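You operate a simulated robot arm through the tools that you are given. There is no shell and no other tool. Be economical: measure what you need, move in short steps, check, and stop when the job is done.

The job below is to be done with a simulated robot arm. You get a single attempt, and the scene is never put back.

TASK
Start a balancer run at HI and halt it before the reading shows.
Fine: then brake on and speed back to LO.
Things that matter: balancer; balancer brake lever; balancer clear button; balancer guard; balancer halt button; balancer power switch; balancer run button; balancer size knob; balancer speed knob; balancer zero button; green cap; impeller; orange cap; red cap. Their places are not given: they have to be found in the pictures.

It is judged by the outcome, as a careful person would: the job done as asked, and still so three seconds after it is handed in. It fails if anything else is knocked over, pushed out of place, dropped, spilled or broken.

THE ROBOT
A 6-joint arm with a two-finger parallel gripper, fixed in place. Base frame: the origin is at the foot of the arm, x ahead of it, y to its left, z up. Units: m, degrees, N and s.
With the tool pointing down near the work surface it reaches from about 0.16 to 0.62 m from the base axis. Its first joint turns from -66.0 to 66.0 degrees. Payload 2.7 kg.
Tool frame: the origin (TCP) lies between the finger pads and is the grasp point; the fingertips stand 0.023 m ahead of it; z points along the fingers, y is the line along which they close. Largest opening 0.094 m; finger width 0.038, thickness 0.01; the body of the gripper, 0.054 by 0.096 m, starts 0.039 m behind the TCP.
Orientation is that of the tool frame in the base frame, as a unit quaternion [x, y, z, w]. With the fingers straight down and closing along the base's y, the tool's x points along the base's -x, its y along +y and its z along -z.

THE INTERFACE
- The arm moves only by the tool drive_tool. Its argument "plan" is a list of rows, each a list of 3 entries, a list of its own where there are three numbers: the shift along the tool's x, y, z in units of 25 mm (1.0 is 25 mm), then the turn, a rotation vector about the tool's x, y, z in units of 6 degrees (1.0 is 6 degrees), then the gripper command, from -1 (fully open) to 1 (shut), values between in proportion. In form: [[[dx, dy, dz], [rx, ry, rz], jaw], ...]. A call has 1 to 20 rows; each row shifts and turns the commanded pose from where the row before left it, along the tool's axes as they then stand. A call with a number of a shift or a turn outside -1 to 1 is refused whole. Rows are played at 5 a second. More than 0.05 m and 8.6 degrees between two rows, or a gripper value outside its range, and nothing of the call is played. A pose out of reach is approached as far as the arm can. The call stops where the force on the tool passes 60 N (or 10 N more than at its start, if that is more) or the arm is blocked; 0.2 s more then pass. The fingers move at their own pace (about 0.045 m/s each) and stop on an object; they squeeze with about 41 N. The grip force told is the motor's: it shows also when the fingers shut on nothing. Time passes only in rows, and 0.2 s behind the last, so rows that do not move let the fingers close. It gives the time, the measured TCP pose, the force on the tool (base axes), the opening and the grip force at its end, in the units of the frame above (readings bear some noise), with the torque about the TCP (base axes, N m) and any sound that the robot's microphone picked up.
- Cameras (640 x 400 px; columns grow to the right, rows downward): "scene" is fixed at [0.0883, -0.4459, 1.3904]; the picture's right is [0.56, -0.83, 0.00], its down [-0.64, -0.44, -0.63] and it looks along [0.52, 0.35, -0.78] (base axes); focal length 214 px, centre (320, 200). "wrist" rides on the gripper at [0.086, 0.016, -0.074] in the tool frame; the picture's right is [-0.18, 0.98, 0.00], its down [-0.58, -0.11, -0.81] and it looks along [-0.79, -0.15, 0.59] (tool axes); focal length 243 px, centre (320, 200).
- grab_frame(camera): a new picture of that camera. The clock stands still meanwhile.
- probe_pixels(camera, pixels): there is no depth. For up to 12 entries [column, row, z] of the newest picture of that camera ("zoom" is the newest enlarged one), the place [x, y] in the base frame at which the ray of that pixel passes the height z, good to about 0.002 m, but the place of the scene camera against the robot may be out by one fixed shift of up to 0.018 m in any direction. The clock stands still meanwhile.
- enlarge(camera, box): a new picture of the part [left, top, right, bottom] of that camera's present view, enlarged. The clock stands still meanwhile.
- sign_off(): hands the job in; it is judged then, once.

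Go step by step. Measure first, check grasps and placings, and put right what went wrong. The budget is 80 turns and 34 pictures, counting those below and the enlarged ones. Unless the task says otherwise, let go and move clear before handing in, and close with one line.

The tools are called after "Request:" by a JSON object that holds its "op" and its "data". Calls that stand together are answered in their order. drive_tool: Moves the arm, as the interface text tells. Its arguments: {"type":"object","properties":{"plan":{"type":"array"}},"required":["plan"]} The other tools are called the same way: grab_frame (camera) takes a picture; probe_pixels (camera, pixels) gives the place at which the rays of pixels pass given heights; enlarge (camera, box) takes an enlarged picture of a part of a camera's view; sign_off () hands the job in.

At the start:

```text
time_s: 0.0
position: [0.419, 0.0618, 1.225]
tcp_rot: [0.0, 1.0, 0.0, 0.0]
ft_force: [-0.4, -0.1, -0.6]
moment: [-0.01, -0.01, 0.0]
gripper_width: 0.094
gripper_force: 0.1
```

scene: 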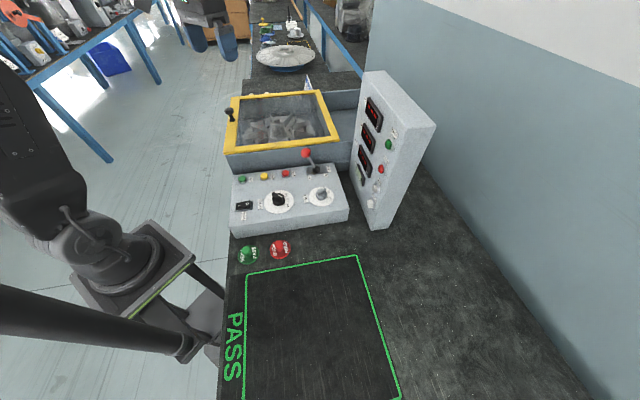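
wrist: 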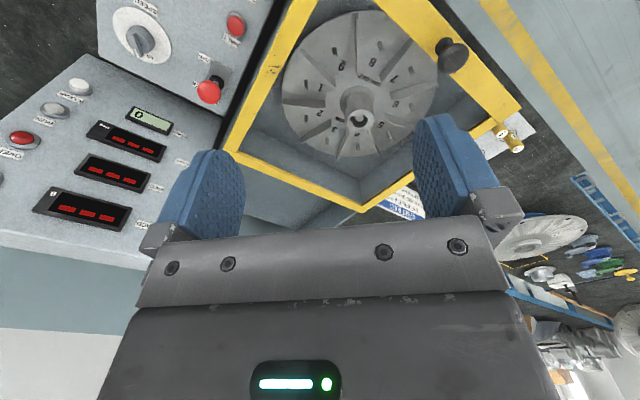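

The scene picture shows the balancer with its control panel around (285,200) and a tall display panel around (385,150). I'll enlarge both to read the labels.

Request:
{"op": "enlarge", "data": {"camera": "scene", "box": [220, 140, 360, 240]}}

Request:
{"op": "enlarge", "data": {"camera": "scene", "box": [330, 70, 450, 240]}}

Request:
{"op": "enlarge", "data": {"camera": "wrist", "box": [0, 0, 320, 260]}}

```text
4.00 times, centred on (290, 190) of scene
```

zoom: 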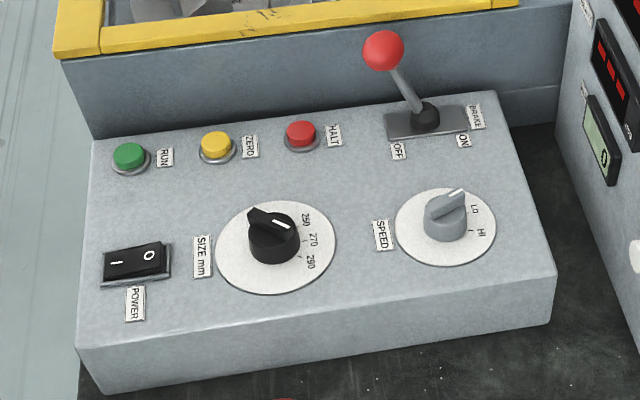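

```text
2.35 times, centred on (390, 155) of scene
```

zoom: 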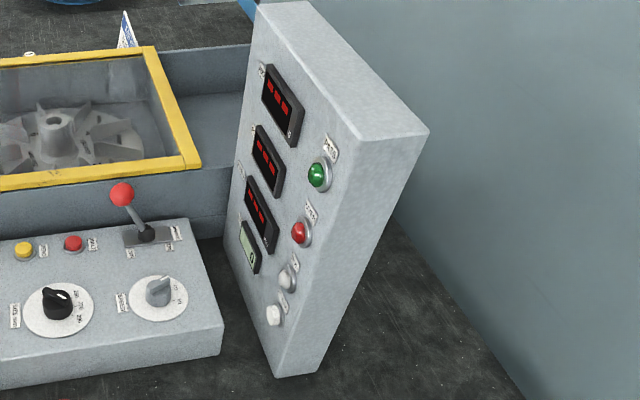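

```text
1.54 times, centred on (160, 130) of wrist
```

zoom: 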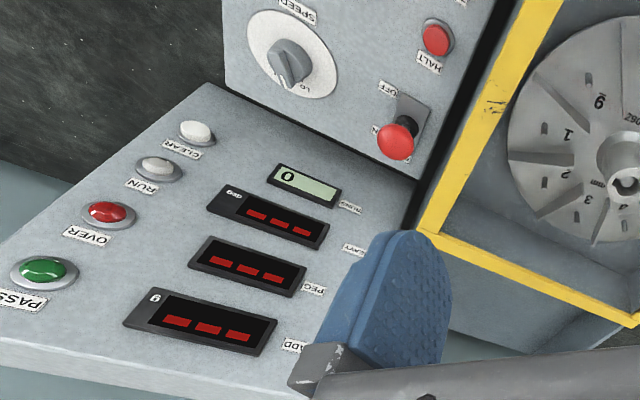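

The displays are lit, so power is on. Speed reads LO, the brake looks OFF and the guard looks closed. Next I'll triangulate heights from both cameras using the speed knob, the HALT button and the brake ball.

Request:
{"op": "grab_frame", "data": {"camera": "wrist"}}

Request:
{"op": "probe_pixels", "data": {"camera": "scene", "pixels": [[293, 173, 0.8], [293, 173, 1.0], [320, 194, 0.8], [320, 194, 1.0], [304, 152, 0.8], [304, 152, 1.0], [324, 169, 0.8], [324, 169, 1.0]]}}

Request:
{"op": "probe_pixels", "data": {"camera": "wrist", "pixels": [[235, 26, 0.8], [235, 26, 1.0], [141, 40, 0.8], [141, 40, 1.0], [208, 92, 0.8], [208, 92, 1.0]]}}

```text
28 pictures are left
```

wrist: 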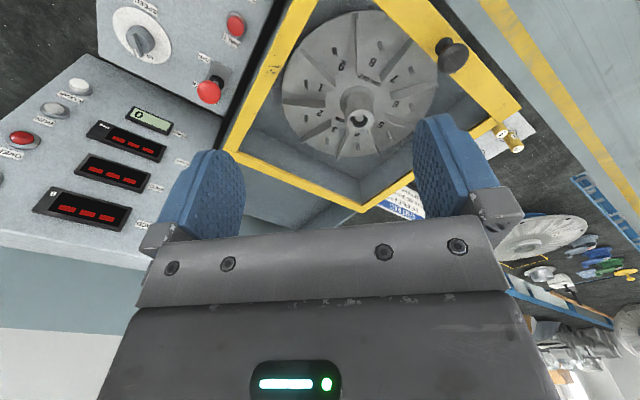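

```text
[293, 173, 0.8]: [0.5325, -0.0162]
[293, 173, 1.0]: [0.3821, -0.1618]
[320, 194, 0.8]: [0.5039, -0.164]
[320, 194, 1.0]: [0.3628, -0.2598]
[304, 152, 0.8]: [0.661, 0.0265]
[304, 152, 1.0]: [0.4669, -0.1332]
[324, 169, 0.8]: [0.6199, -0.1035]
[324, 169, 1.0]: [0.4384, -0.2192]
```

```text
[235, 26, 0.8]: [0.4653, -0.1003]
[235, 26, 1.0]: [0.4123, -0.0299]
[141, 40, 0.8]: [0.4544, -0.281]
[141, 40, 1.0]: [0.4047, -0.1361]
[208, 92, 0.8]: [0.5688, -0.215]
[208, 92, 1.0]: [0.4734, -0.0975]
```

HALT comes out at about z 0.88–0.94, which is too loose. I'll move sideways and back with the jaws shut to get a second wrist view of the console.

Request:
{"op": "drive_tool", "data": {"plan": [[[0.8, -1, 0], [0, 0, 0], 1], [[0.8, -1, 0], [0, 0, 0], 1], [[0.8, -1, 0], [0, 0, 0], 1], [[0.8, -1, 0], [0, 0, 0], 1], [[0.8, -1, 0], [0, 0, 0], 1], [[0, 0, 0], [0, 0, 0], 1], [[0, 0, 0], [0, 0, 0], 1], [[0, 0, 0], [0, 0, 0], 1]]}}

Request:
{"op": "grab_frame", "data": {"camera": "wrist"}}

```text
time_s: 1.8
position: [0.3194, -0.0646, 1.224]
tcp_rot: [0.0, 1.0, 0.0, 0.0]
ft_force: [-0.4, -0.3, 0.1]
moment: [0.0, 0.0, 0.02]
gripper_width: 0.0001
gripper_force: 41.1
```

```text
27 pictures are left
```

wrist: 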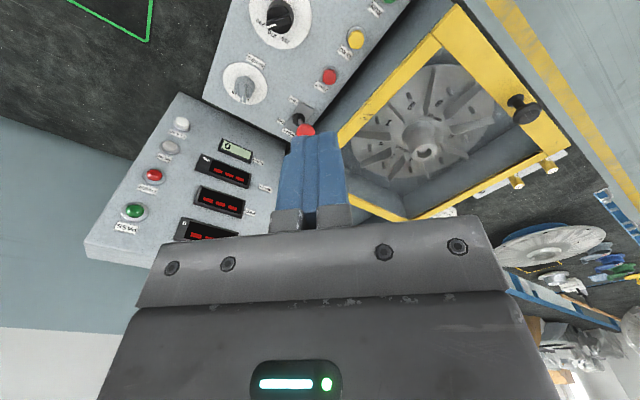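

HALT is now at (330,74), the SPEED knob at (244,88), ZERO at (356,37) and RUN at (376,6). I'll probe these at two heights.

Request:
{"op": "probe_pixels", "data": {"camera": "wrist", "pixels": [[330, 74, 0.8], [330, 74, 1.0], [244, 88, 0.8], [244, 88, 1.0], [306, 128, 0.8], [306, 128, 1.0], [356, 37, 0.8], [356, 37, 1.0], [376, 6, 0.8], [376, 6, 1.0], [285, 20, 0.8], [285, 20, 1.0]]}}

```text
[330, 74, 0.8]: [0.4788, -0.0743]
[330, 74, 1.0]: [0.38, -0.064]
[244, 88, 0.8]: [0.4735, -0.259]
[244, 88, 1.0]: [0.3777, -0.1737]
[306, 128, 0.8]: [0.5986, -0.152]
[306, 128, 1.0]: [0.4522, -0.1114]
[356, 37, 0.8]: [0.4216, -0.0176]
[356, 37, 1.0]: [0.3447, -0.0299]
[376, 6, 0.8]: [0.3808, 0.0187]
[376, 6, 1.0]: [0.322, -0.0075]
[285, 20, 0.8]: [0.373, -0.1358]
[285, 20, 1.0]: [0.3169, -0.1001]
```

From the two wrist views HALT is near (0.446,-0.072,0.88), SPEED near (0.435,-0.226,0.88), and the brake ball near z 0.94, so the console is yawed about 45°. I'll turn the tool to match and go lower for a close look.

Request:
{"op": "drive_tool", "data": {"plan": [[[0.35, -0.9, 0.5], [0, 0, 0], 1], [[0.35, -0.9, 0.5], [0, 0, 0], 1], [[0.35, -0.9, 0.5], [0, 0, 0], 1], [[0.35, -0.9, 0.5], [0, 0, 0], 1], [[0.35, -0.9, 0.5], [0, 0, 0], 1], [[0.35, -0.9, 0.5], [0, 0, 0], 1], [[0.35, -0.9, 0.5], [0, 0, 0], 1], [[0.35, -0.9, 0.5], [0, 0, 0], 1], [[0, 0, 0], [0, 0, -1], 1], [[0, 0, 0], [0, 0, -1], 1], [[0, 0, 0], [0, 0, -1], 1], [[0, 0, 0], [0, 0, -1], 1], [[0, 0, 0], [0, 0, -1], 1], [[0, 0, 0], [0, 0, -1], 1], [[0, 0, 0], [0, 0, -1], 1], [[0, 0, 0], [0, 0, -0.5], 1]]}}

Request:
{"op": "grab_frame", "data": {"camera": "wrist"}}

```text
time_s: 5.2
position: [0.2492, -0.2428, 1.1241]
tcp_rot: [-0.383, 0.924, 0.0, 0.0]
ft_force: [-0.1, -0.4, 0.4]
moment: [-0.01, 0.02, 0.01]
gripper_width: 0.0
gripper_force: 41.2
```

```text
26 pictures are left
```

wrist: 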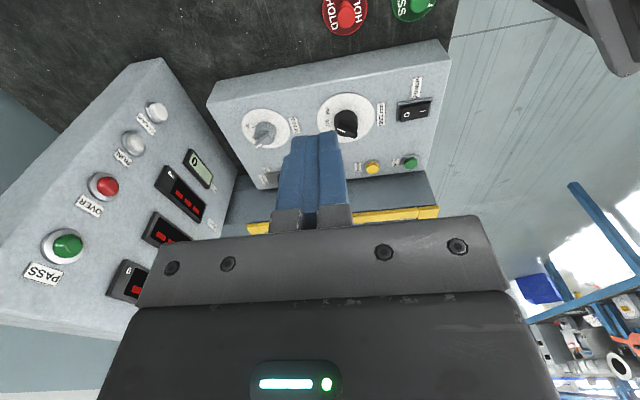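

The console is now squarely in view, with RUN at (410,162), ZERO (372,168), SPEED knob (264,133), SIZE (345,122) and POWER (413,110). I'll probe these and take a magnified look at the speed dial.

Request:
{"op": "probe_pixels", "data": {"camera": "wrist", "pixels": [[410, 162, 0.8], [410, 162, 1.0], [372, 168, 0.8], [372, 168, 1.0], [264, 133, 0.8], [264, 133, 1.0], [347, 120, 0.8], [347, 120, 1.0], [208, 93, 0.86], [445, 43, 0.86], [432, 172, 0.86]]}}

Request:
{"op": "enlarge", "data": {"camera": "wrist", "box": [200, 80, 340, 190]}}

```text
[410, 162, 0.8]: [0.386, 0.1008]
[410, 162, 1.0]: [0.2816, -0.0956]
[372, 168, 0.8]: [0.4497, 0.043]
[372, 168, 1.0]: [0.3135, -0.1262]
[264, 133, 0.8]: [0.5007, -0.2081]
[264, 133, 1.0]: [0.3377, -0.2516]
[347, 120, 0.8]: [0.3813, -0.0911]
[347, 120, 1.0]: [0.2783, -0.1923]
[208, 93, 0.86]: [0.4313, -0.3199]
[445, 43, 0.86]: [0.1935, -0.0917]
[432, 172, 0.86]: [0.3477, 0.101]
```

```text
3.64 times, centred on (270, 135) of wrist
```

zoom: 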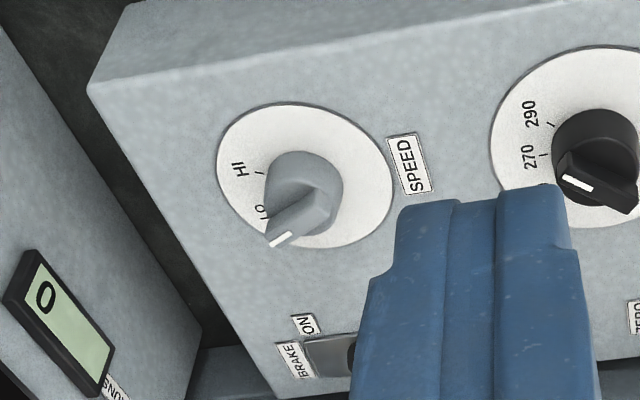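

Triangulation gives RUN near (0.345,0.024), ZERO (0.393,-0.023), HALT (0.443,-0.071) and SPEED (0.436,-0.225), with tops near z 0.88. Now I'll probe the dial marks in the zoom for the turn angle from LO to HI.

Request:
{"op": "probe_pixels", "data": {"camera": "zoom", "pixels": [[305, 175, 0.862], [260, 172, 0.862], [240, 169, 0.862], [262, 212, 0.862], [218, 165, 0.862], [392, 185, 0.862], [305, 248, 0.862], [295, 102, 0.862], [271, 243, 0.885], [291, 234, 0.885], [320, 195, 0.885], [90, 88, 0.862]]}}

Request:
{"op": "enlarge", "data": {"camera": "scene", "box": [295, 140, 355, 215]}}

```text
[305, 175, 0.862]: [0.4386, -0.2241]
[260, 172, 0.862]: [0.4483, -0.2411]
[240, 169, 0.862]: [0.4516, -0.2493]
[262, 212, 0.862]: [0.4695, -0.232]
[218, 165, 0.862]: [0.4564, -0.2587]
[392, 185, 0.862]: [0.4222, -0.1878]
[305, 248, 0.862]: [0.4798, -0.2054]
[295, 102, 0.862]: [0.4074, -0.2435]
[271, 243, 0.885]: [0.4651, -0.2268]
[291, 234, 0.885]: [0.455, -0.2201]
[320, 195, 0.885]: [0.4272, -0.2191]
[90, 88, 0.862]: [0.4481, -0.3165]
```

```text
5.33 times, centred on (325, 178) of scene
```

zoom: 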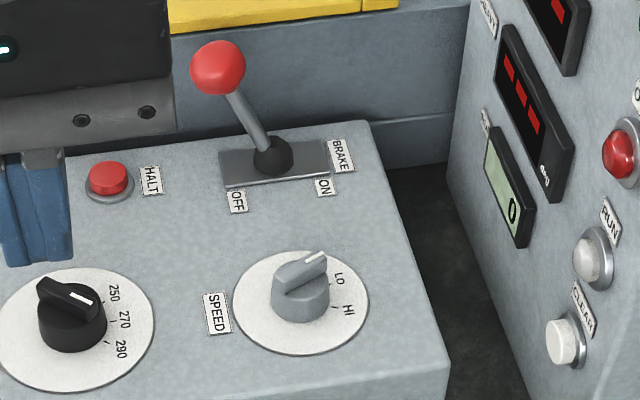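

The dial centre is about (0.440,-0.224). LO points near -18° and HI near -65°, so the turn is about 47° clockwise. I'll yaw the tool to -20°, move over the knob with the jaws half open, and look.

Request:
{"op": "drive_tool", "data": {"plan": [[[-0.7, 0.33, 0], [0, 0, 0], 1], [[0, 0, 0], [0, 0, 1], -0.3], [[0, 0, 0], [0, 0, 1], -0.3], [[0, 0, 0], [0, 0, 1], -0.3], [[0, 0, 0], [0, 0, 1], -0.3], [[0, 0, 0], [0, 0, 1], -0.3], [[0, 0, 0], [0, 0, 1], -0.3], [[0, 0, 0], [0, 0, 1], -0.3], [[0, 0, 0], [0, 0, 1], -0.3], [[0, 0, 0], [0, 0, 1], -0.3], [[0, 0, 0], [0, 0, 1], -0.3], [[0, 0, 0], [0, 0, 0.83], -0.3]]}}

```text
time_s: 7.8
position: [0.2549, -0.2257, 1.1247]
tcp_rot: [0.174, 0.985, -0.001, -0.001]
ft_force: [1.0, -0.7, 1.5]
moment: [0.0, 0.01, -0.01]
gripper_width: 0.0609
gripper_force: 0.1
```

The yaw is right and the jaws are at 61 mm. Now I'll move over the knob to z 0.975.

Request:
{"op": "drive_tool", "data": {"plan": [[[-0.866, 0.324, 0], [0, 0, 0], -0.3], [[-0.866, 0.324, 0], [0, 0, 0], -0.3], [[-0.866, 0.324, 0.5], [0, 0, 0], -0.3], [[-0.866, 0.324, 0.5], [0, 0, 0], -0.3], [[-0.866, 0.324, 0.5], [0, 0, 0], -0.3], [[-0.866, 0.324, 0.5], [0, 0, 0], -0.3], [[-0.866, 0.324, 0.5], [0, 0, 0], -0.3], [[-0.866, 0.324, 0.5], [0, 0, 0], -0.3], [[0, 0, 1], [0, 0, 0], -0.3], [[0, 0, 1], [0, 0, 0], -0.3], [[0, 0, 1], [0, 0, 0], -0.3], [[0, 0, 0], [0, 0, 0], -0.3]]}}

Request:
{"op": "grab_frame", "data": {"camera": "wrist"}}

Request:
{"op": "enlarge", "data": {"camera": "scene", "box": [270, 120, 370, 230]}}

```text
time_s: 10.4
position: [0.4385, -0.2221, 0.9735]
tcp_rot: [0.173, 0.985, 0.0, 0.0]
ft_force: [0.0, 0.0, 0.0]
moment: [-0.02, -0.01, -0.02]
gripper_width: 0.0611
gripper_force: 0.1
```

```text
23 pictures are left
```

wrist: 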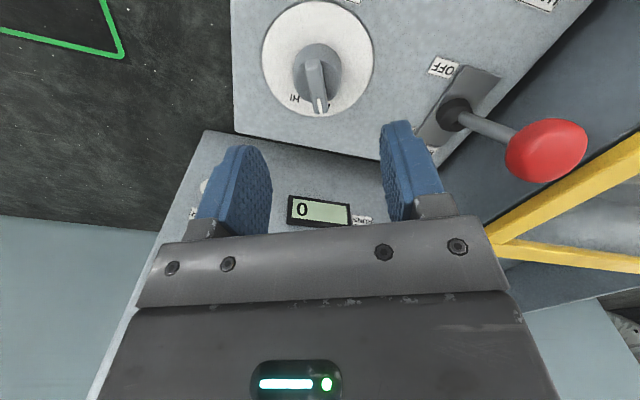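

```text
3.64 times, centred on (320, 175) of scene
```

zoom: 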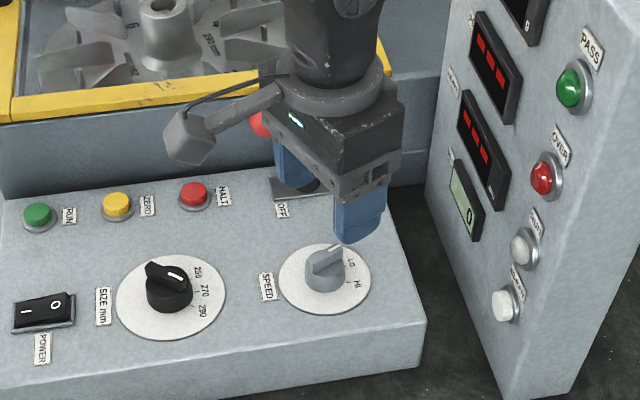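

The knob bar runs from (313,58) to (321,106) in this view. I'll probe it and the dial at plausible heights, plus the lever ball at (547,150).

Request:
{"op": "probe_pixels", "data": {"camera": "wrist", "pixels": [[262, 58, 0.862], [374, 58, 0.862], [318, 2, 0.862], [318, 118, 0.862], [313, 62, 0.89], [321, 100, 0.89], [317, 48, 0.88], [317, 98, 0.862], [547, 150, 0.94], [547, 150, 0.96], [456, 115, 0.87], [295, 98, 0.862]]}}

Request:
{"op": "enlarge", "data": {"camera": "wrist", "box": [250, 0, 390, 130]}}

```text
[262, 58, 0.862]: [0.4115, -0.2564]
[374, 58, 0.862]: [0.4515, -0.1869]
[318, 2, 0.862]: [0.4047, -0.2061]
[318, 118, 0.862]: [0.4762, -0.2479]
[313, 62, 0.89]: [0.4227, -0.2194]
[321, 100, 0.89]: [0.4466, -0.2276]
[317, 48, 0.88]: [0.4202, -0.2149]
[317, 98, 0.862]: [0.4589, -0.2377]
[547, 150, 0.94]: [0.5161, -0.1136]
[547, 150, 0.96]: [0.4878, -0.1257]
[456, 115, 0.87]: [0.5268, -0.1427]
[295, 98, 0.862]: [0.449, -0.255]
```

```text
3.08 times, centred on (320, 65) of wrist
```

zoom: 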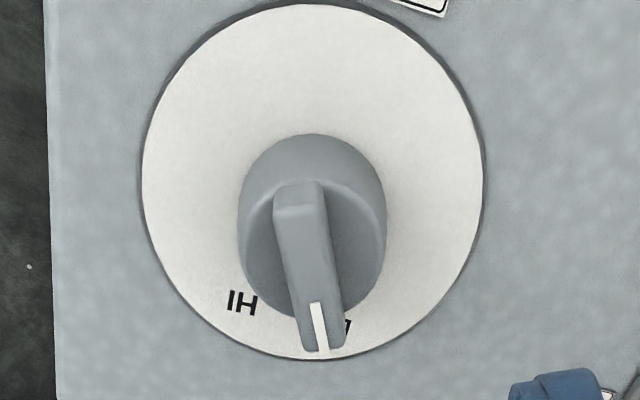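

The bar lies at -19° and the knob centre is about (0.439,-0.225). I'll descend so the fingertips reach z ≈0.883, then close and use the width to tell whether I have the bar or the body.

Request:
{"op": "drive_tool", "data": {"plan": [[[-0.03, -0.11, 0.7], [0, 0, 0], -0.3], [[0, 0, 0.7], [0, 0, 0], -0.3], [[0, 0, 0.6], [0, 0, 0], -0.3], [[0, 0, 0.7], [0, 0, 0], -0.3], [[0, 0, 0], [0, 0, 0], 0.3], [[0, 0, 0], [0, 0, 0], 0.6], [[0, 0, 0], [0, 0, 0], 1], [[0, 0, 0], [0, 0, 0], 1], [[0, 0, 0], [0, 0, 0], 1]]}}

Request:
{"op": "grab_frame", "data": {"camera": "wrist"}}

```text
time_s: 12.4
position: [0.4397, -0.2249, 0.9082]
tcp_rot: [0.172, 0.985, 0.0, 0.0]
ft_force: [7.2, 14.4, -4.0]
moment: [0.32, -0.39, -0.09]
gripper_width: 0.032
gripper_force: 44.7
```

```text
20 pictures are left
```

wrist: 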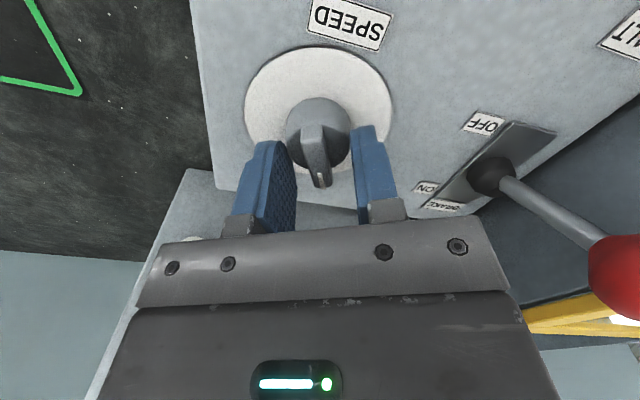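

The width of 32 mm means the jaws are on the knob's round body, and a 16 N side load says the tool is slightly off-centre toward -y. I'll nudge it along +y and recheck the force.

Request:
{"op": "drive_tool", "data": {"plan": [[[0, 0.06, 0], [0, 0, 0], 1], [[0, 0.06, 0], [0, 0, 0], 1], [[0, 0, 0], [0, 0, 0], 1]]}}

```text
time_s: 13.2
position: [0.4402, -0.2242, 0.9063]
tcp_rot: [0.174, 0.985, -0.001, 0.0]
ft_force: [3.6, -6.2, -10.7]
moment: [-0.14, 0.06, 0.0]
gripper_width: 0.0316
gripper_force: 44.9
```

The load is small now. I'll turn 48° clockwise (positive about tool z).

Request:
{"op": "drive_tool", "data": {"plan": [[[0, -0.03, 0], [0, 0, 0], 1], [[0, 0, 0], [0, 0, 1], 1], [[0, 0, 0], [0, 0, 1], 1], [[0, 0, 0], [0, 0, 1], 1], [[0, 0, 0], [0, 0, 1], 1], [[0, 0, 0], [0, 0, 1], 1], [[0, 0, 0], [0, 0, 1], 1], [[0, 0, 0], [0, 0, 1], 1], [[0, 0, 0], [0, 0, 1], 1], [[0, 0, 0], [0, 0, 0], 1]]}}

Request:
{"op": "grab_frame", "data": {"camera": "wrist"}}

```text
time_s: 15.4
position: [0.436, -0.2277, 0.9074]
tcp_rot: [0.56, 0.828, -0.002, -0.003]
ft_force: [-32.5, -25.1, 0.9]
moment: [-0.34, 0.87, 0.2]
gripper_width: 0.0318
gripper_force: 45.1
```

```text
19 pictures are left
```

wrist: 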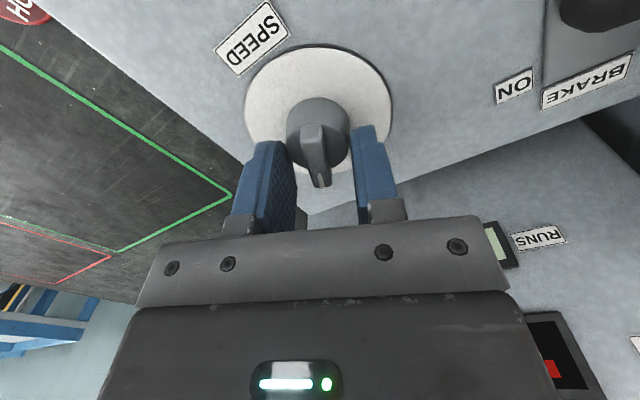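

The knob turned with the tool and its bar still sits between the fingers. I'll open, rise and check the pointer.

Request:
{"op": "drive_tool", "data": {"plan": [[[0, 0, 0], [0, 0, 0], -0.3], [[0, 0, 0], [0, 0, 0], -0.3], [[0, 0, -1], [0, 0, 0], -0.3], [[0, 0, -1], [0, 0, 0], -0.3], [[0, 0, -1], [0, 0, 0], -0.3], [[0, 0, 0], [0, 0, 0], -0.3]]}}

Request:
{"op": "enlarge", "data": {"camera": "wrist", "box": [220, 0, 420, 130]}}

```text
time_s: 16.8
position: [0.4413, -0.2246, 0.9821]
tcp_rot: [0.559, 0.829, 0.0, 0.0]
ft_force: [-0.4, 0.1, -0.1]
moment: [0.04, 0.0, -0.03]
gripper_width: 0.0612
gripper_force: 0.0
```

```text
3.08 times, centred on (320, 65) of wrist
```

zoom: 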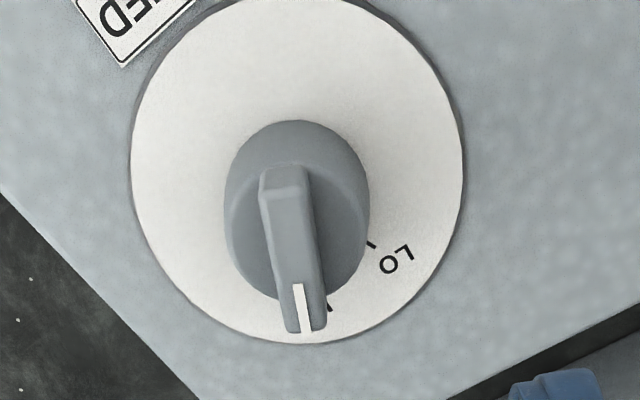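

The pointer now covers the HI label, with the HI tick visible just beside it at (330,308) and the LO tick at (370,245). I'll probe the ticks for exact angles.

Request:
{"op": "probe_pixels", "data": {"camera": "zoom", "pixels": [[330, 308, 0.862], [371, 245, 0.862], [397, 258, 0.862], [131, 170, 0.862], [463, 170, 0.862], [300, 343, 0.862], [284, 185, 0.895], [300, 290, 0.895], [304, 330, 0.895]]}}

Request:
{"op": "enlarge", "data": {"camera": "scene", "box": [295, 170, 345, 210]}}

```text
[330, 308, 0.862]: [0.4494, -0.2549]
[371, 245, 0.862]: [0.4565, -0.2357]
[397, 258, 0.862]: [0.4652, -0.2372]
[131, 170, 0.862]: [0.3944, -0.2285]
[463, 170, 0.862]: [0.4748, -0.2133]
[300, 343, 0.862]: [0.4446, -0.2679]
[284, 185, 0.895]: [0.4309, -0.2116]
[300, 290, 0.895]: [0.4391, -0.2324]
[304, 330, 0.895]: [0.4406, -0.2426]
```

```text
10.00 times, centred on (320, 190) of scene
```

zoom: 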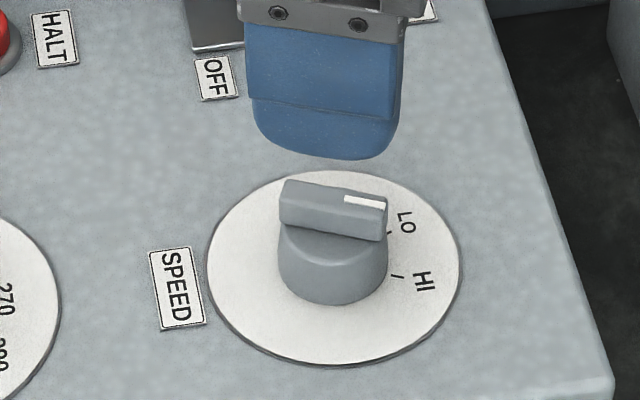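

The scene zoom shows the bar nearly parallel to the line from the centre to the HI tick. I'll probe that for the angles.

Request:
{"op": "probe_pixels", "data": {"camera": "zoom", "pixels": [[284, 182, 0.895], [388, 197, 0.895], [281, 222, 0.895], [383, 240, 0.895], [404, 277, 0.862], [391, 275, 0.862], [391, 233, 0.862], [425, 281, 0.862], [406, 222, 0.862], [207, 265, 0.862], [462, 270, 0.862], [335, 267, 0.862]]}}

```text
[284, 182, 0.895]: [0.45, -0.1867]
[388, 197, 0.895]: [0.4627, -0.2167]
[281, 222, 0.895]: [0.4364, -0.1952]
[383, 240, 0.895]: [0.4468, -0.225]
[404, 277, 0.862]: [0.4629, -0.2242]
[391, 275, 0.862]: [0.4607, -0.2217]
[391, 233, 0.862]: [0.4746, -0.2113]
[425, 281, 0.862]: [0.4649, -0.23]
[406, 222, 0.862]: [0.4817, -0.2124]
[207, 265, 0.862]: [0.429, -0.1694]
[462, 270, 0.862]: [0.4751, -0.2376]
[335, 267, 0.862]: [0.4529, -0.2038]
```

The bar is at about -69° against the HI mark at about -65°, so the speed is set to HI. Next I'll rise, shut the jaws and yaw to +45° for the buttons.

Request:
{"op": "drive_tool", "data": {"plan": [[[0, 0, -1], [0, 0, -0.83], 1], [[0, 0, -1], [0, 0, -1], 1], [[0, 0, -1], [0, 0, -1], 1], [[0, 0, 0], [0, 0, -1], 1], [[0, 0, 0], [0, 0, -1], 1], [[0, 0, 0], [0, 0, -1], 1], [[0, 0, 0], [0, 0, -1], 1], [[0, 0, 0], [0, 0, -1], 1], [[0, 0, 0], [0, 0, -1], 1], [[0, 0, 0], [0, 0, -1], 1], [[0, 0, 0], [0, 0, -1], 1], [[0, 0, 0], [0, 0, -1], 1], [[0, 0, 0], [0, 0, -1], 1], [[0, 0, 0], [0, 0, -1], 1], [[0, 0, 0], [0, 0, -1], 1], [[0, 0, 0], [0, 0, -1], 1], [[0, 0, 0], [0, 0, -1], 1], [[0, 0, 0], [0, 0, -1], 1], [[0, 0, 0], [0, 0, -1], 1]]}}

```text
time_s: 20.8
position: [0.4399, -0.2232, 1.0576]
tcp_rot: [-0.383, 0.924, -0.001, 0.0]
ft_force: [-0.5, 0.4, -0.1]
moment: [0.0, -0.03, 0.03]
gripper_width: 0.0001
gripper_force: 41.2
```

The yaw is +45°. I'll travel to above RUN and take a look.

Request:
{"op": "drive_tool", "data": {"plan": [[[-0.4, 0.967, 0], [0, 0, 0], 1], [[-0.4, 0.967, 0], [0, 0, 0], 1], [[-0.4, 0.967, 0], [0, 0, 0], 1], [[-0.4, 0.967, 0], [0, 0, 0], 1], [[-0.4, 0.967, 0], [0, 0, 0], 1], [[-0.4, 0.967, 0], [0, 0, 0], 1], [[-0.4, 0.967, 0], [0, 0, 0], 1], [[-0.4, 0.967, 0], [0, 0, 0], 1], [[-0.4, 0.967, 0], [0, 0, 0], 1], [[-0.4, 0.967, 0], [0, 0, 0], 1], [[0, 0, 1], [0, 0, 0], 1], [[0, 0, 1], [0, 0, 0], 1], [[0, 0, 1], [0, 0, 0], 1], [[0, 0, 0], [0, 0, 0], 1]]}}

Request:
{"op": "grab_frame", "data": {"camera": "wrist"}}

Request:
{"op": "enlarge", "data": {"camera": "scene", "box": [215, 80, 365, 240]}}

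```text
time_s: 23.8
position: [0.341, 0.0167, 0.982]
tcp_rot: [-0.383, 0.924, 0.0, -0.001]
ft_force: [0.4, -0.3, -0.5]
moment: [-0.01, 0.0, 0.0]
gripper_width: 0.0
gripper_force: 41.1
```

```text
16 pictures are left
```

wrist: 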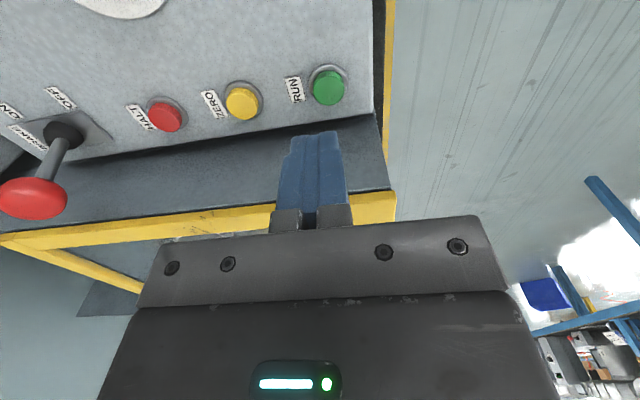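

```text
2.50 times, centred on (290, 160) of scene
```

zoom: 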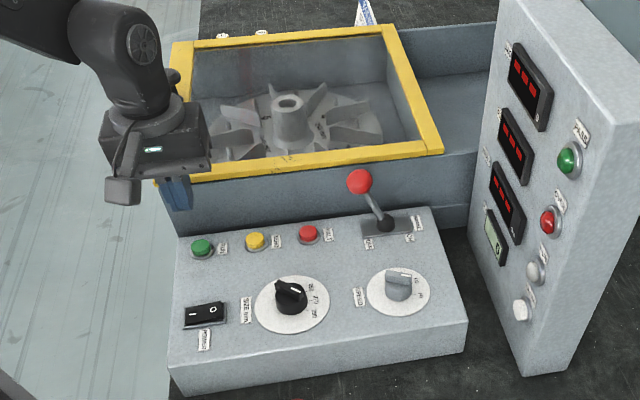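

RUN is at (328,87), ZERO (242,103), HALT (165,116) and the ball (35,195). I'll probe these plus the console back edge at (300,130) and the yellow frame corner.

Request:
{"op": "probe_pixels", "data": {"camera": "wrist", "pixels": [[328, 87, 0.88], [242, 103, 0.88], [165, 116, 0.88], [328, 87, 0.87], [165, 116, 0.87], [270, 132, 0.862], [374, 113, 0.862], [35, 195, 0.94], [35, 195, 0.96], [270, 208, 0.95], [394, 192, 0.95], [64, 136, 0.87]]}}

```text
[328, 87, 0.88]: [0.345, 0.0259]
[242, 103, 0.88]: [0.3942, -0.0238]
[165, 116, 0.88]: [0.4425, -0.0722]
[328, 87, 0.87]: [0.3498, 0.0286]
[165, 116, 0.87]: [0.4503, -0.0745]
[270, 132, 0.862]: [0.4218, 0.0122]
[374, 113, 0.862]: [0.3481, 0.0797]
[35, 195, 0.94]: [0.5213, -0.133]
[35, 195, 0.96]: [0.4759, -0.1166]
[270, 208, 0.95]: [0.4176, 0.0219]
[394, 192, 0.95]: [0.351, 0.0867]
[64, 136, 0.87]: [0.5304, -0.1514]
```

The buttons repeat the earlier fix: RUN (0.345,0.026), HALT (0.4425,-0.072). The wall is 44 mm behind them, so there's room. I'll lower until the tips are just above RUN.

Request:
{"op": "drive_tool", "data": {"plan": [[[-0.376, 0.15, 0], [0, 0, 0], 1], [[0, 0, 1], [0, 0, 0], 1], [[0, 0, 1], [0, 0, 0], 1], [[0, 0, 0.7], [0, 0, 0], 1], [[0, 0, 0], [0, 0, 0], 1]]}}

Request:
{"op": "enlarge", "data": {"camera": "scene", "box": [225, 150, 275, 190]}}

```text
time_s: 25.0
position: [0.3442, 0.0279, 0.9151]
tcp_rot: [-0.382, 0.924, -0.001, 0.0]
ft_force: [-0.4, 0.8, 0.9]
moment: [0.02, -0.01, -0.01]
gripper_width: 0.0
gripper_force: 41.0
```

```text
10.00 times, centred on (250, 170) of scene
```

zoom: 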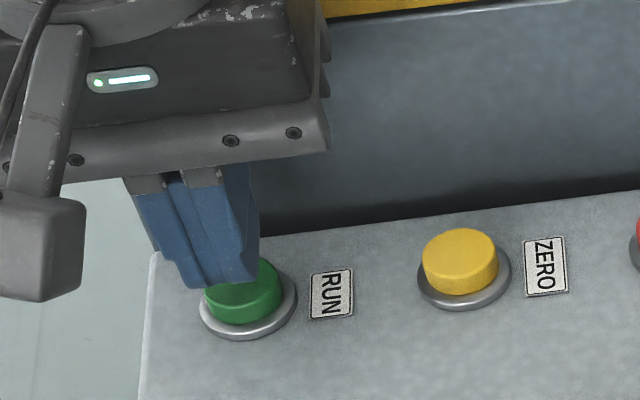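

The tip is over RUN, a few mm above it. I'll press in small steps and watch the force.

Request:
{"op": "drive_tool", "data": {"plan": [[[0, 0, 0.2], [0, 0, 0], 1], [[0, 0, 0.2], [0, 0, 0], 1]]}}

```text
time_s: 25.6
position: [0.3449, 0.0268, 0.9048]
tcp_rot: [-0.383, 0.924, 0.0, 0.001]
ft_force: [-0.1, 0.4, 0.4]
moment: [-0.02, -0.02, 0.0]
gripper_width: 0.0
gripper_force: 41.3
```

Request:
{"op": "drive_tool", "data": {"plan": [[[0, 0, 0.12], [0, 0, 0], 1], [[0, 0, 0.08], [0, 0, 0], 1]]}}

```text
time_s: 26.2
position: [0.3443, 0.0268, 0.899]
tcp_rot: [-0.382, 0.924, -0.001, 0.001]
ft_force: [-2.2, 1.3, 11.9]
moment: [0.01, 0.04, 0.01]
gripper_width: 0.0
gripper_force: 41.1
heard: click
```

A click at 12 N means RUN was pressed. I'll look at the panel while the clock stands still.

Request:
{"op": "enlarge", "data": {"camera": "scene", "box": [230, 70, 430, 220]}}

```text
2.67 times, centred on (330, 145) of scene
```

zoom: 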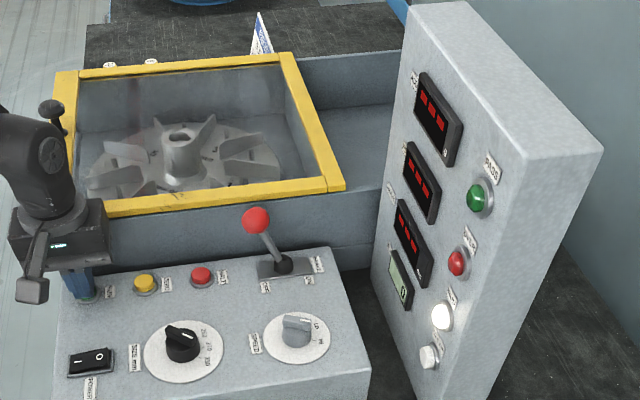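

The RUN lamp is lit and the impeller is turning, with the displays still showing dashes. I'll go straight to HALT.

Request:
{"op": "drive_tool", "data": {"plan": [[[0, 0, -0.9], [0, 0, 0], 1], [[0, -1, -0.1], [0, 0, 0], 1], [[0, -1, 0], [0, 0, 0], 1], [[0, -1, 0], [0, 0, 0], 1], [[0, -1, 0], [0, 0, 0], 1], [[0, -1, 0], [0, 0, 0], 1], [[0, -0.42, 0], [0, 0, 0], 1], [[0, 0, 0.7], [0, 0, 0], 1], [[0, 0, 0.2], [0, 0, 0], 1], [[0, 0, 0.15], [0, 0, 0], 1]]}}

Request:
{"op": "enlarge", "data": {"camera": "scene", "box": [230, 70, 430, 220]}}

```text
time_s: 28.4
position: [0.4413, -0.0691, 0.8998]
tcp_rot: [-0.383, 0.924, 0.0, 0.0]
ft_force: [-7.3, 0.3, 15.6]
moment: [0.04, 0.17, 0.09]
gripper_width: 0.0001
gripper_force: 41.1
heard: click
```

```text
2.67 times, centred on (330, 145) of scene
```

zoom: 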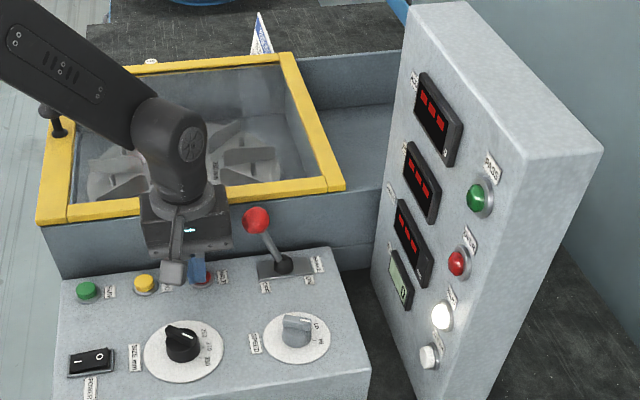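

HALT clicked at 15.6 N. The displays still show dashes, but the RUN lamp is still lit. I'll lift a little and recheck in case the lamp lags.

Request:
{"op": "drive_tool", "data": {"plan": [[[0, 0, -0.4], [0, 0, 0], 1]]}}

Request:
{"op": "enlarge", "data": {"camera": "scene", "box": [230, 70, 430, 220]}}

```text
time_s: 28.8
position: [0.4411, -0.0681, 0.9075]
tcp_rot: [-0.382, 0.924, 0.0, 0.001]
ft_force: [-0.4, 0.6, 0.4]
moment: [0.01, 0.01, 0.05]
gripper_width: 0.0001
gripper_force: 41.4
```

```text
2.67 times, centred on (330, 145) of scene
```

zoom: 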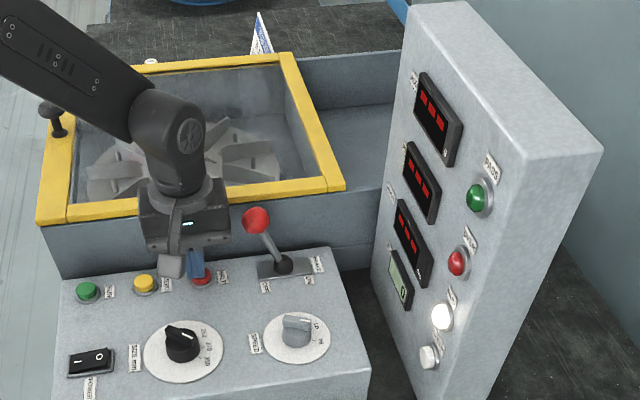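

The lamp is still lit, which may just mean the rotor is coasting. A second, firmer HALT press costs nothing, so I'll do that and check.

Request:
{"op": "drive_tool", "data": {"plan": [[[0, 0, 0.3], [0, 0, 0], 1], [[0, 0, 0.16], [0, 0, 0], 1], [[0, 0, 0.04], [0, 0, 0], 1]]}}

Request:
{"op": "enlarge", "data": {"camera": "scene", "box": [350, 70, 440, 220]}}

```text
time_s: 29.6
position: [0.4405, -0.0689, 0.8978]
tcp_rot: [-0.384, 0.923, 0.0, 0.001]
ft_force: [-6.2, 7.1, 25.7]
moment: [0.16, 0.19, -0.04]
gripper_width: 0.0
gripper_force: 40.6
heard: click
```

```text
2.67 times, centred on (395, 145) of scene
```

zoom: 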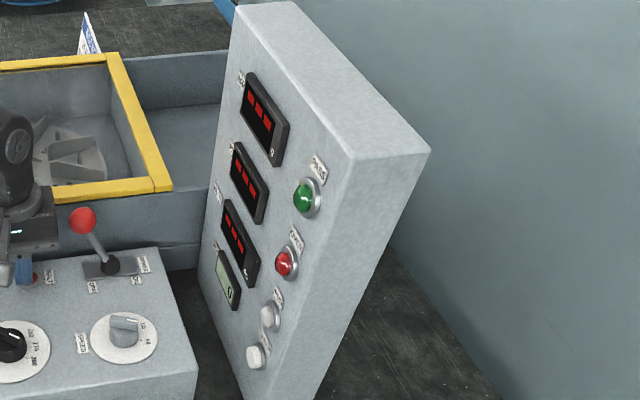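

The RUN lamp is off and the displays still show dashes, so the run was halted in time. Next I'll rise and push the brake lever toward ON, right along the console, with the side of the shut fingers.

Request:
{"op": "drive_tool", "data": {"plan": [[[0, 0, -1], [0, 0, 0], 1], [[0, 0, -1], [0, 0, 0], 1], [[0, 0, -0.3], [0, 0, 0], 1], [[0, -0.6, 0], [0, 0, 0], 1], [[0, -0.6, 0], [0, 0, 0], 1], [[0, -0.6, 0], [0, 0, 0], 1], [[0, -0.5, 0], [0, 0, 0], 1], [[0, -0.5, 0], [0, 0, 0], 1], [[0, -0.5, 0], [0, 0, 0], 1]]}}

Request:
{"op": "enlarge", "data": {"camera": "scene", "box": [250, 100, 390, 220]}}

```text
time_s: 31.6
position: [0.4982, -0.1265, 0.9524]
tcp_rot: [-0.382, 0.924, 0.0, 0.001]
ft_force: [0.0, 0.5, -0.8]
moment: [0.01, 0.01, -0.05]
gripper_width: 0.0
gripper_force: 40.8
```

```text
3.33 times, centred on (320, 160) of scene
```

zoom: 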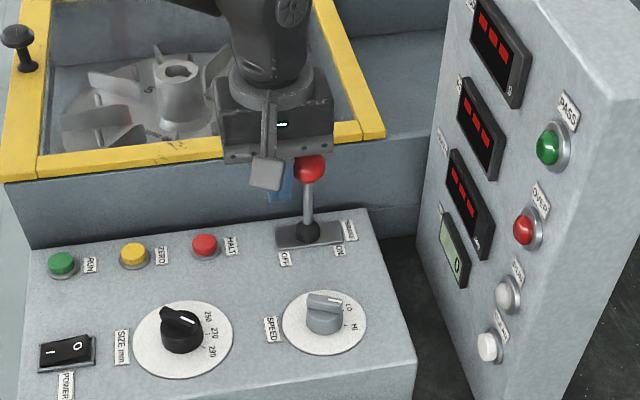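

The lever is about upright and moving freely. I'll keep pushing to ON.

Request:
{"op": "drive_tool", "data": {"plan": [[[0, -0.5, 0], [0, 0, 0], 1], [[0, -0.5, 0], [0, 0, 0], 1], [[0, -0.5, 0], [0, 0, 0], 1], [[0, -0.4, 0], [0, 0, 0], 1], [[0, -0.3, 0], [0, 0, 0], 1], [[0, 0, 0], [0, 0, 0], 1]]}}

Request:
{"op": "enlarge", "data": {"camera": "scene", "box": [250, 100, 390, 220]}}

```text
time_s: 32.5
position: [0.5218, -0.1486, 0.9532]
tcp_rot: [-0.385, 0.923, 0.013, -0.012]
ft_force: [-24.6, 15.0, 13.3]
moment: [-0.14, -0.2, 0.0]
gripper_width: 0.0002
gripper_force: 40.7
stopped in row 4: the force on the tool passed its limit at 71 N (the readings are from after the stop); the commanded pose is now the measured one
```

```text
3.33 times, centred on (320, 160) of scene
```

zoom: 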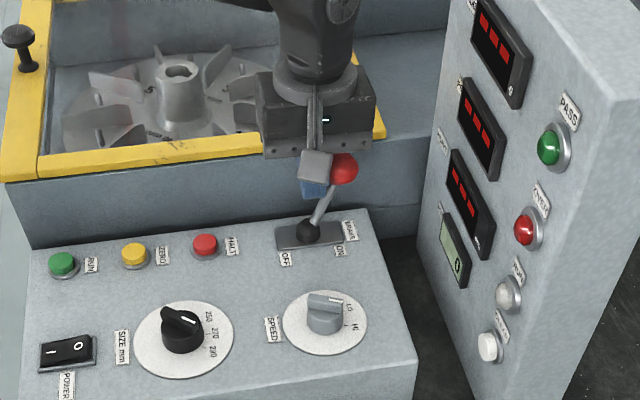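

The lever is against its ON stop, leaning as far right as it leaned left before. I'll back off, rise, and go over the SPEED knob with the yaw turned back.

Request:
{"op": "drive_tool", "data": {"plan": [[[0, 0.5, 0], [0, 0, 0], 1], [[0, 0, -0.9], [0, 0, 0], 1], [[0, 0, -0.9], [0, 0, 0], 1], [[0, 0, -0.9], [0, 0, 0], 1], [[0, 0, -0.9], [0, 0, 0], 1], [[0.89, -0.066, 0], [0, 0, 0], 1], [[0.89, -0.066, 0], [0, 0, 0], 1], [[0.89, -0.066, 0], [0, 0, 0], 1], [[0.89, -0.066, 0], [0, 0, 0], 1], [[0.89, -0.066, 0], [0, 0, 0], 1], [[0, 0, 0], [0, 0, 0], 1]]}}

Request:
{"op": "drive_tool", "data": {"plan": [[[0, 0, 0], [0, 0, 0.83], -0.3], [[0, 0, 0], [0, 0, 1], -0.3], [[0, 0, 0], [0, 0, 1], -0.3], [[0, 0, 0], [0, 0, 1], -0.3], [[0, 0, 0], [0, 0, 1], -0.3], [[0, 0, 0], [0, 0, 1], -0.3], [[0, 0, 0], [0, 0, 1], -0.3], [[0, 0, 0], [0, 0, 1], -0.3], [[0, 0, 0], [0, 0, 1], -0.3], [[0, 0, 0], [0, 0, 1], -0.3], [[0, 0, 0], [0, 0, 1], -0.3], [[0, 0, 0], [0, 0, 1], -0.3], [[0, 0, 0], [0, 0, 1], -0.3], [[0, 0, 0], [0, 0, 1], -0.3], [[0, 0, 0], [0, 0, 1], -0.3], [[0, 0, 0], [0, 0, 1], -0.3], [[0, 0, 0], [0, 0, 1], -0.3], [[0, 0, 0], [0, 0, 1], -0.3], [[0, 0, 0], [0, 0, 1], -0.3]]}}

```text
time_s: 34.9
position: [0.444, -0.2282, 1.0439]
tcp_rot: [-0.385, 0.923, 0.011, -0.008]
ft_force: [0.5, -1.1, 0.4]
moment: [-0.02, -0.01, -0.01]
gripper_width: 0.0
gripper_force: 40.9
```

```text
time_s: 38.9
position: [0.4453, -0.2292, 1.0447]
tcp_rot: [0.559, 0.829, -0.001, -0.013]
ft_force: [0.0, 0.9, -1.1]
moment: [0.0, 0.0, -0.03]
gripper_width: 0.0611
gripper_force: 0.1
```

There's a small residual tilt and a 1 cm offset. I'll correct both and descend to z ≈0.97 for a check picture.

Request:
{"op": "drive_tool", "data": {"plan": [[[0, 0, 0], [-0.155, -0.195, 0], -0.3], [[0.33, -0.27, 0], [0, 0, 0], -0.3], [[0, 0, 1], [0, 0, 0], -0.3], [[0, 0, 1], [0, 0, 0], -0.3], [[0, 0, 1], [0, 0, 0], -0.3], [[0, 0, 0], [0, 0, 0], -0.3]]}}

Request:
{"op": "grab_frame", "data": {"camera": "wrist"}}

```text
time_s: 40.3
position: [0.4342, -0.2219, 0.9694]
tcp_rot: [0.558, 0.83, -0.001, 0.0]
ft_force: [-0.3, -0.1, 0.4]
moment: [-0.01, -0.02, -0.02]
gripper_width: 0.0611
gripper_force: 0.1
```

```text
7 pictures are left
```

wrist: 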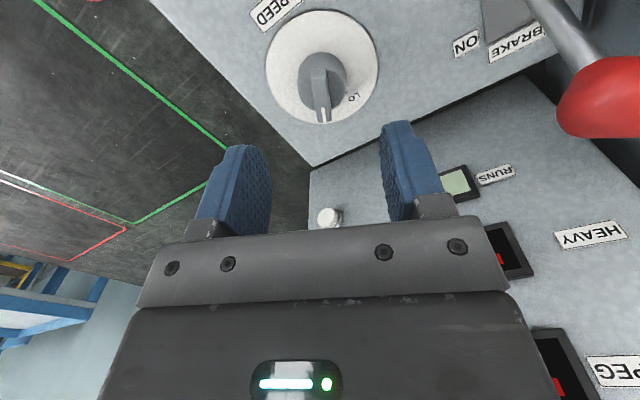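

The bar is lined up between the fingers and the lever ball is clear. I'll descend and close.

Request:
{"op": "drive_tool", "data": {"plan": [[[-0.1, 0.03, 0.6], [0, 0, 0], -0.3], [[0, 0, 0.6], [0, 0, 0], -0.3], [[0, 0, 0.6], [0, 0, 0], -0.3], [[0, 0, 0.65], [0, 0, 0], -0.3], [[0, 0, 0], [0, 0, 0], 0.3], [[0, 0, 0], [0, 0, 0], 0.6], [[0, 0, 0], [0, 0, 0], 1], [[0, 0, 0], [0, 0, 0], 1], [[0, 0, 0], [0, 0, 0], 1]]}}

```text
time_s: 42.3
position: [0.4365, -0.2256, 0.9081]
tcp_rot: [0.558, 0.83, -0.001, -0.001]
ft_force: [6.1, 0.4, -8.4]
moment: [-0.2, -0.29, 0.0]
gripper_width: 0.0317
gripper_force: 44.8
```

The grip is centred, with only 6 N of side load. I'll turn back 48° counter-clockwise to LO.

Request:
{"op": "drive_tool", "data": {"plan": [[[0, 0, 0], [0, 0, -1], 1], [[0, 0, 0], [0, 0, -1], 1], [[0, 0, 0], [0, 0, -1], 1], [[0, 0, 0], [0, 0, -1], 1], [[0, 0, 0], [0, 0, -1], 1], [[0, 0, 0], [0, 0, -1], 1], [[0, 0, 0], [0, 0, -1], 1], [[0, 0, 0], [0, 0, -1], 1], [[0, 0, 0], [0, 0, -0.1], 1], [[0, 0, 0], [0, 0, 0], 1]]}}

Request:
{"op": "drive_tool", "data": {"plan": [[[0, 0, 0], [0, 0, 0], -0.3], [[0, 0, 0], [0, 0, 0], -0.3], [[0, 0, -1], [0, 0, 0], -0.3], [[0, 0, -1], [0, 0, 0], -0.3], [[0, 0, -1], [0, 0, 0], -0.3], [[0, 0, -1], [0, 0, 0], -0.3], [[0, 0, -1], [0, 0, 0], -0.3], [[0, 0, -1], [0, 0, 0], -0.3], [[0, 0, 0], [0, 0, 0], -0.3]]}}

Request:
{"op": "enlarge", "data": {"camera": "scene", "box": [295, 150, 355, 210]}}

```text
time_s: 44.5
position: [0.4395, -0.2242, 0.9071]
tcp_rot: [0.166, 0.986, -0.001, 0.0]
ft_force: [20.7, 21.8, 10.2]
moment: [0.63, -0.58, -0.08]
gripper_width: 0.0319
gripper_force: 45.0
```

```text
time_s: 46.5
position: [0.4364, -0.2243, 1.0597]
tcp_rot: [0.167, 0.986, 0.0, -0.002]
ft_force: [0.2, 0.0, -0.2]
moment: [-0.01, 0.02, 0.02]
gripper_width: 0.0612
gripper_force: 0.1
```

```text
6.67 times, centred on (325, 180) of scene
```

zoom: 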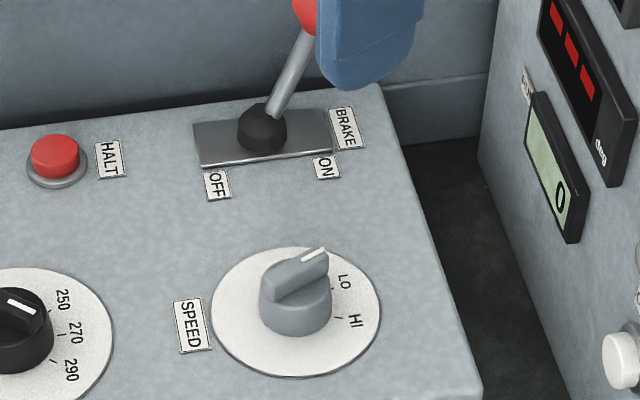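

The pointer is back at LO, matching its first picture, and the brake leans to ON. I'll move clear and take a final look.

Request:
{"op": "drive_tool", "data": {"plan": [[[0.8, 0, -1], [0, 0, 0], -0.3], [[0.8, 0, -1], [0, 0, 0], -0.3], [[0.8, 0, -1], [0, 0, 0], -0.3], [[0.8, 0, -1], [0, 0, 0], -0.3], [[0.8, 0, 0], [0, 0, 0], -0.3], [[0, 0, 0], [0, 0, 0], -0.3]]}}

Request:
{"op": "enlarge", "data": {"camera": "scene", "box": [220, 70, 440, 240]}}

```text
time_s: 47.9
position: [0.3415, -0.1926, 1.1571]
tcp_rot: [0.168, 0.986, -0.001, -0.001]
ft_force: [0.4, -0.3, 0.5]
moment: [0.02, 0.01, -0.01]
gripper_width: 0.0611
gripper_force: 0.1
```

```text
2.35 times, centred on (330, 155) of scene
```

zoom: 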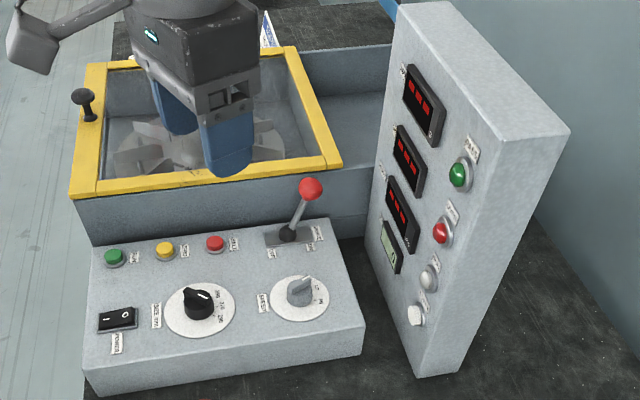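

The final picture shows the displays still on dashes, the RUN lamp off, the brake ON and the speed at LO. Nothing has been displaced and the arm is clear, so I'm handing in.

Request:
{"op": "sign_off", "data": {}}

```text
The job is handed in.
```

I started a balancer run at HI and halted it before any reading showed; the brake is now on, the speed is back at LO, and the arm is clear.
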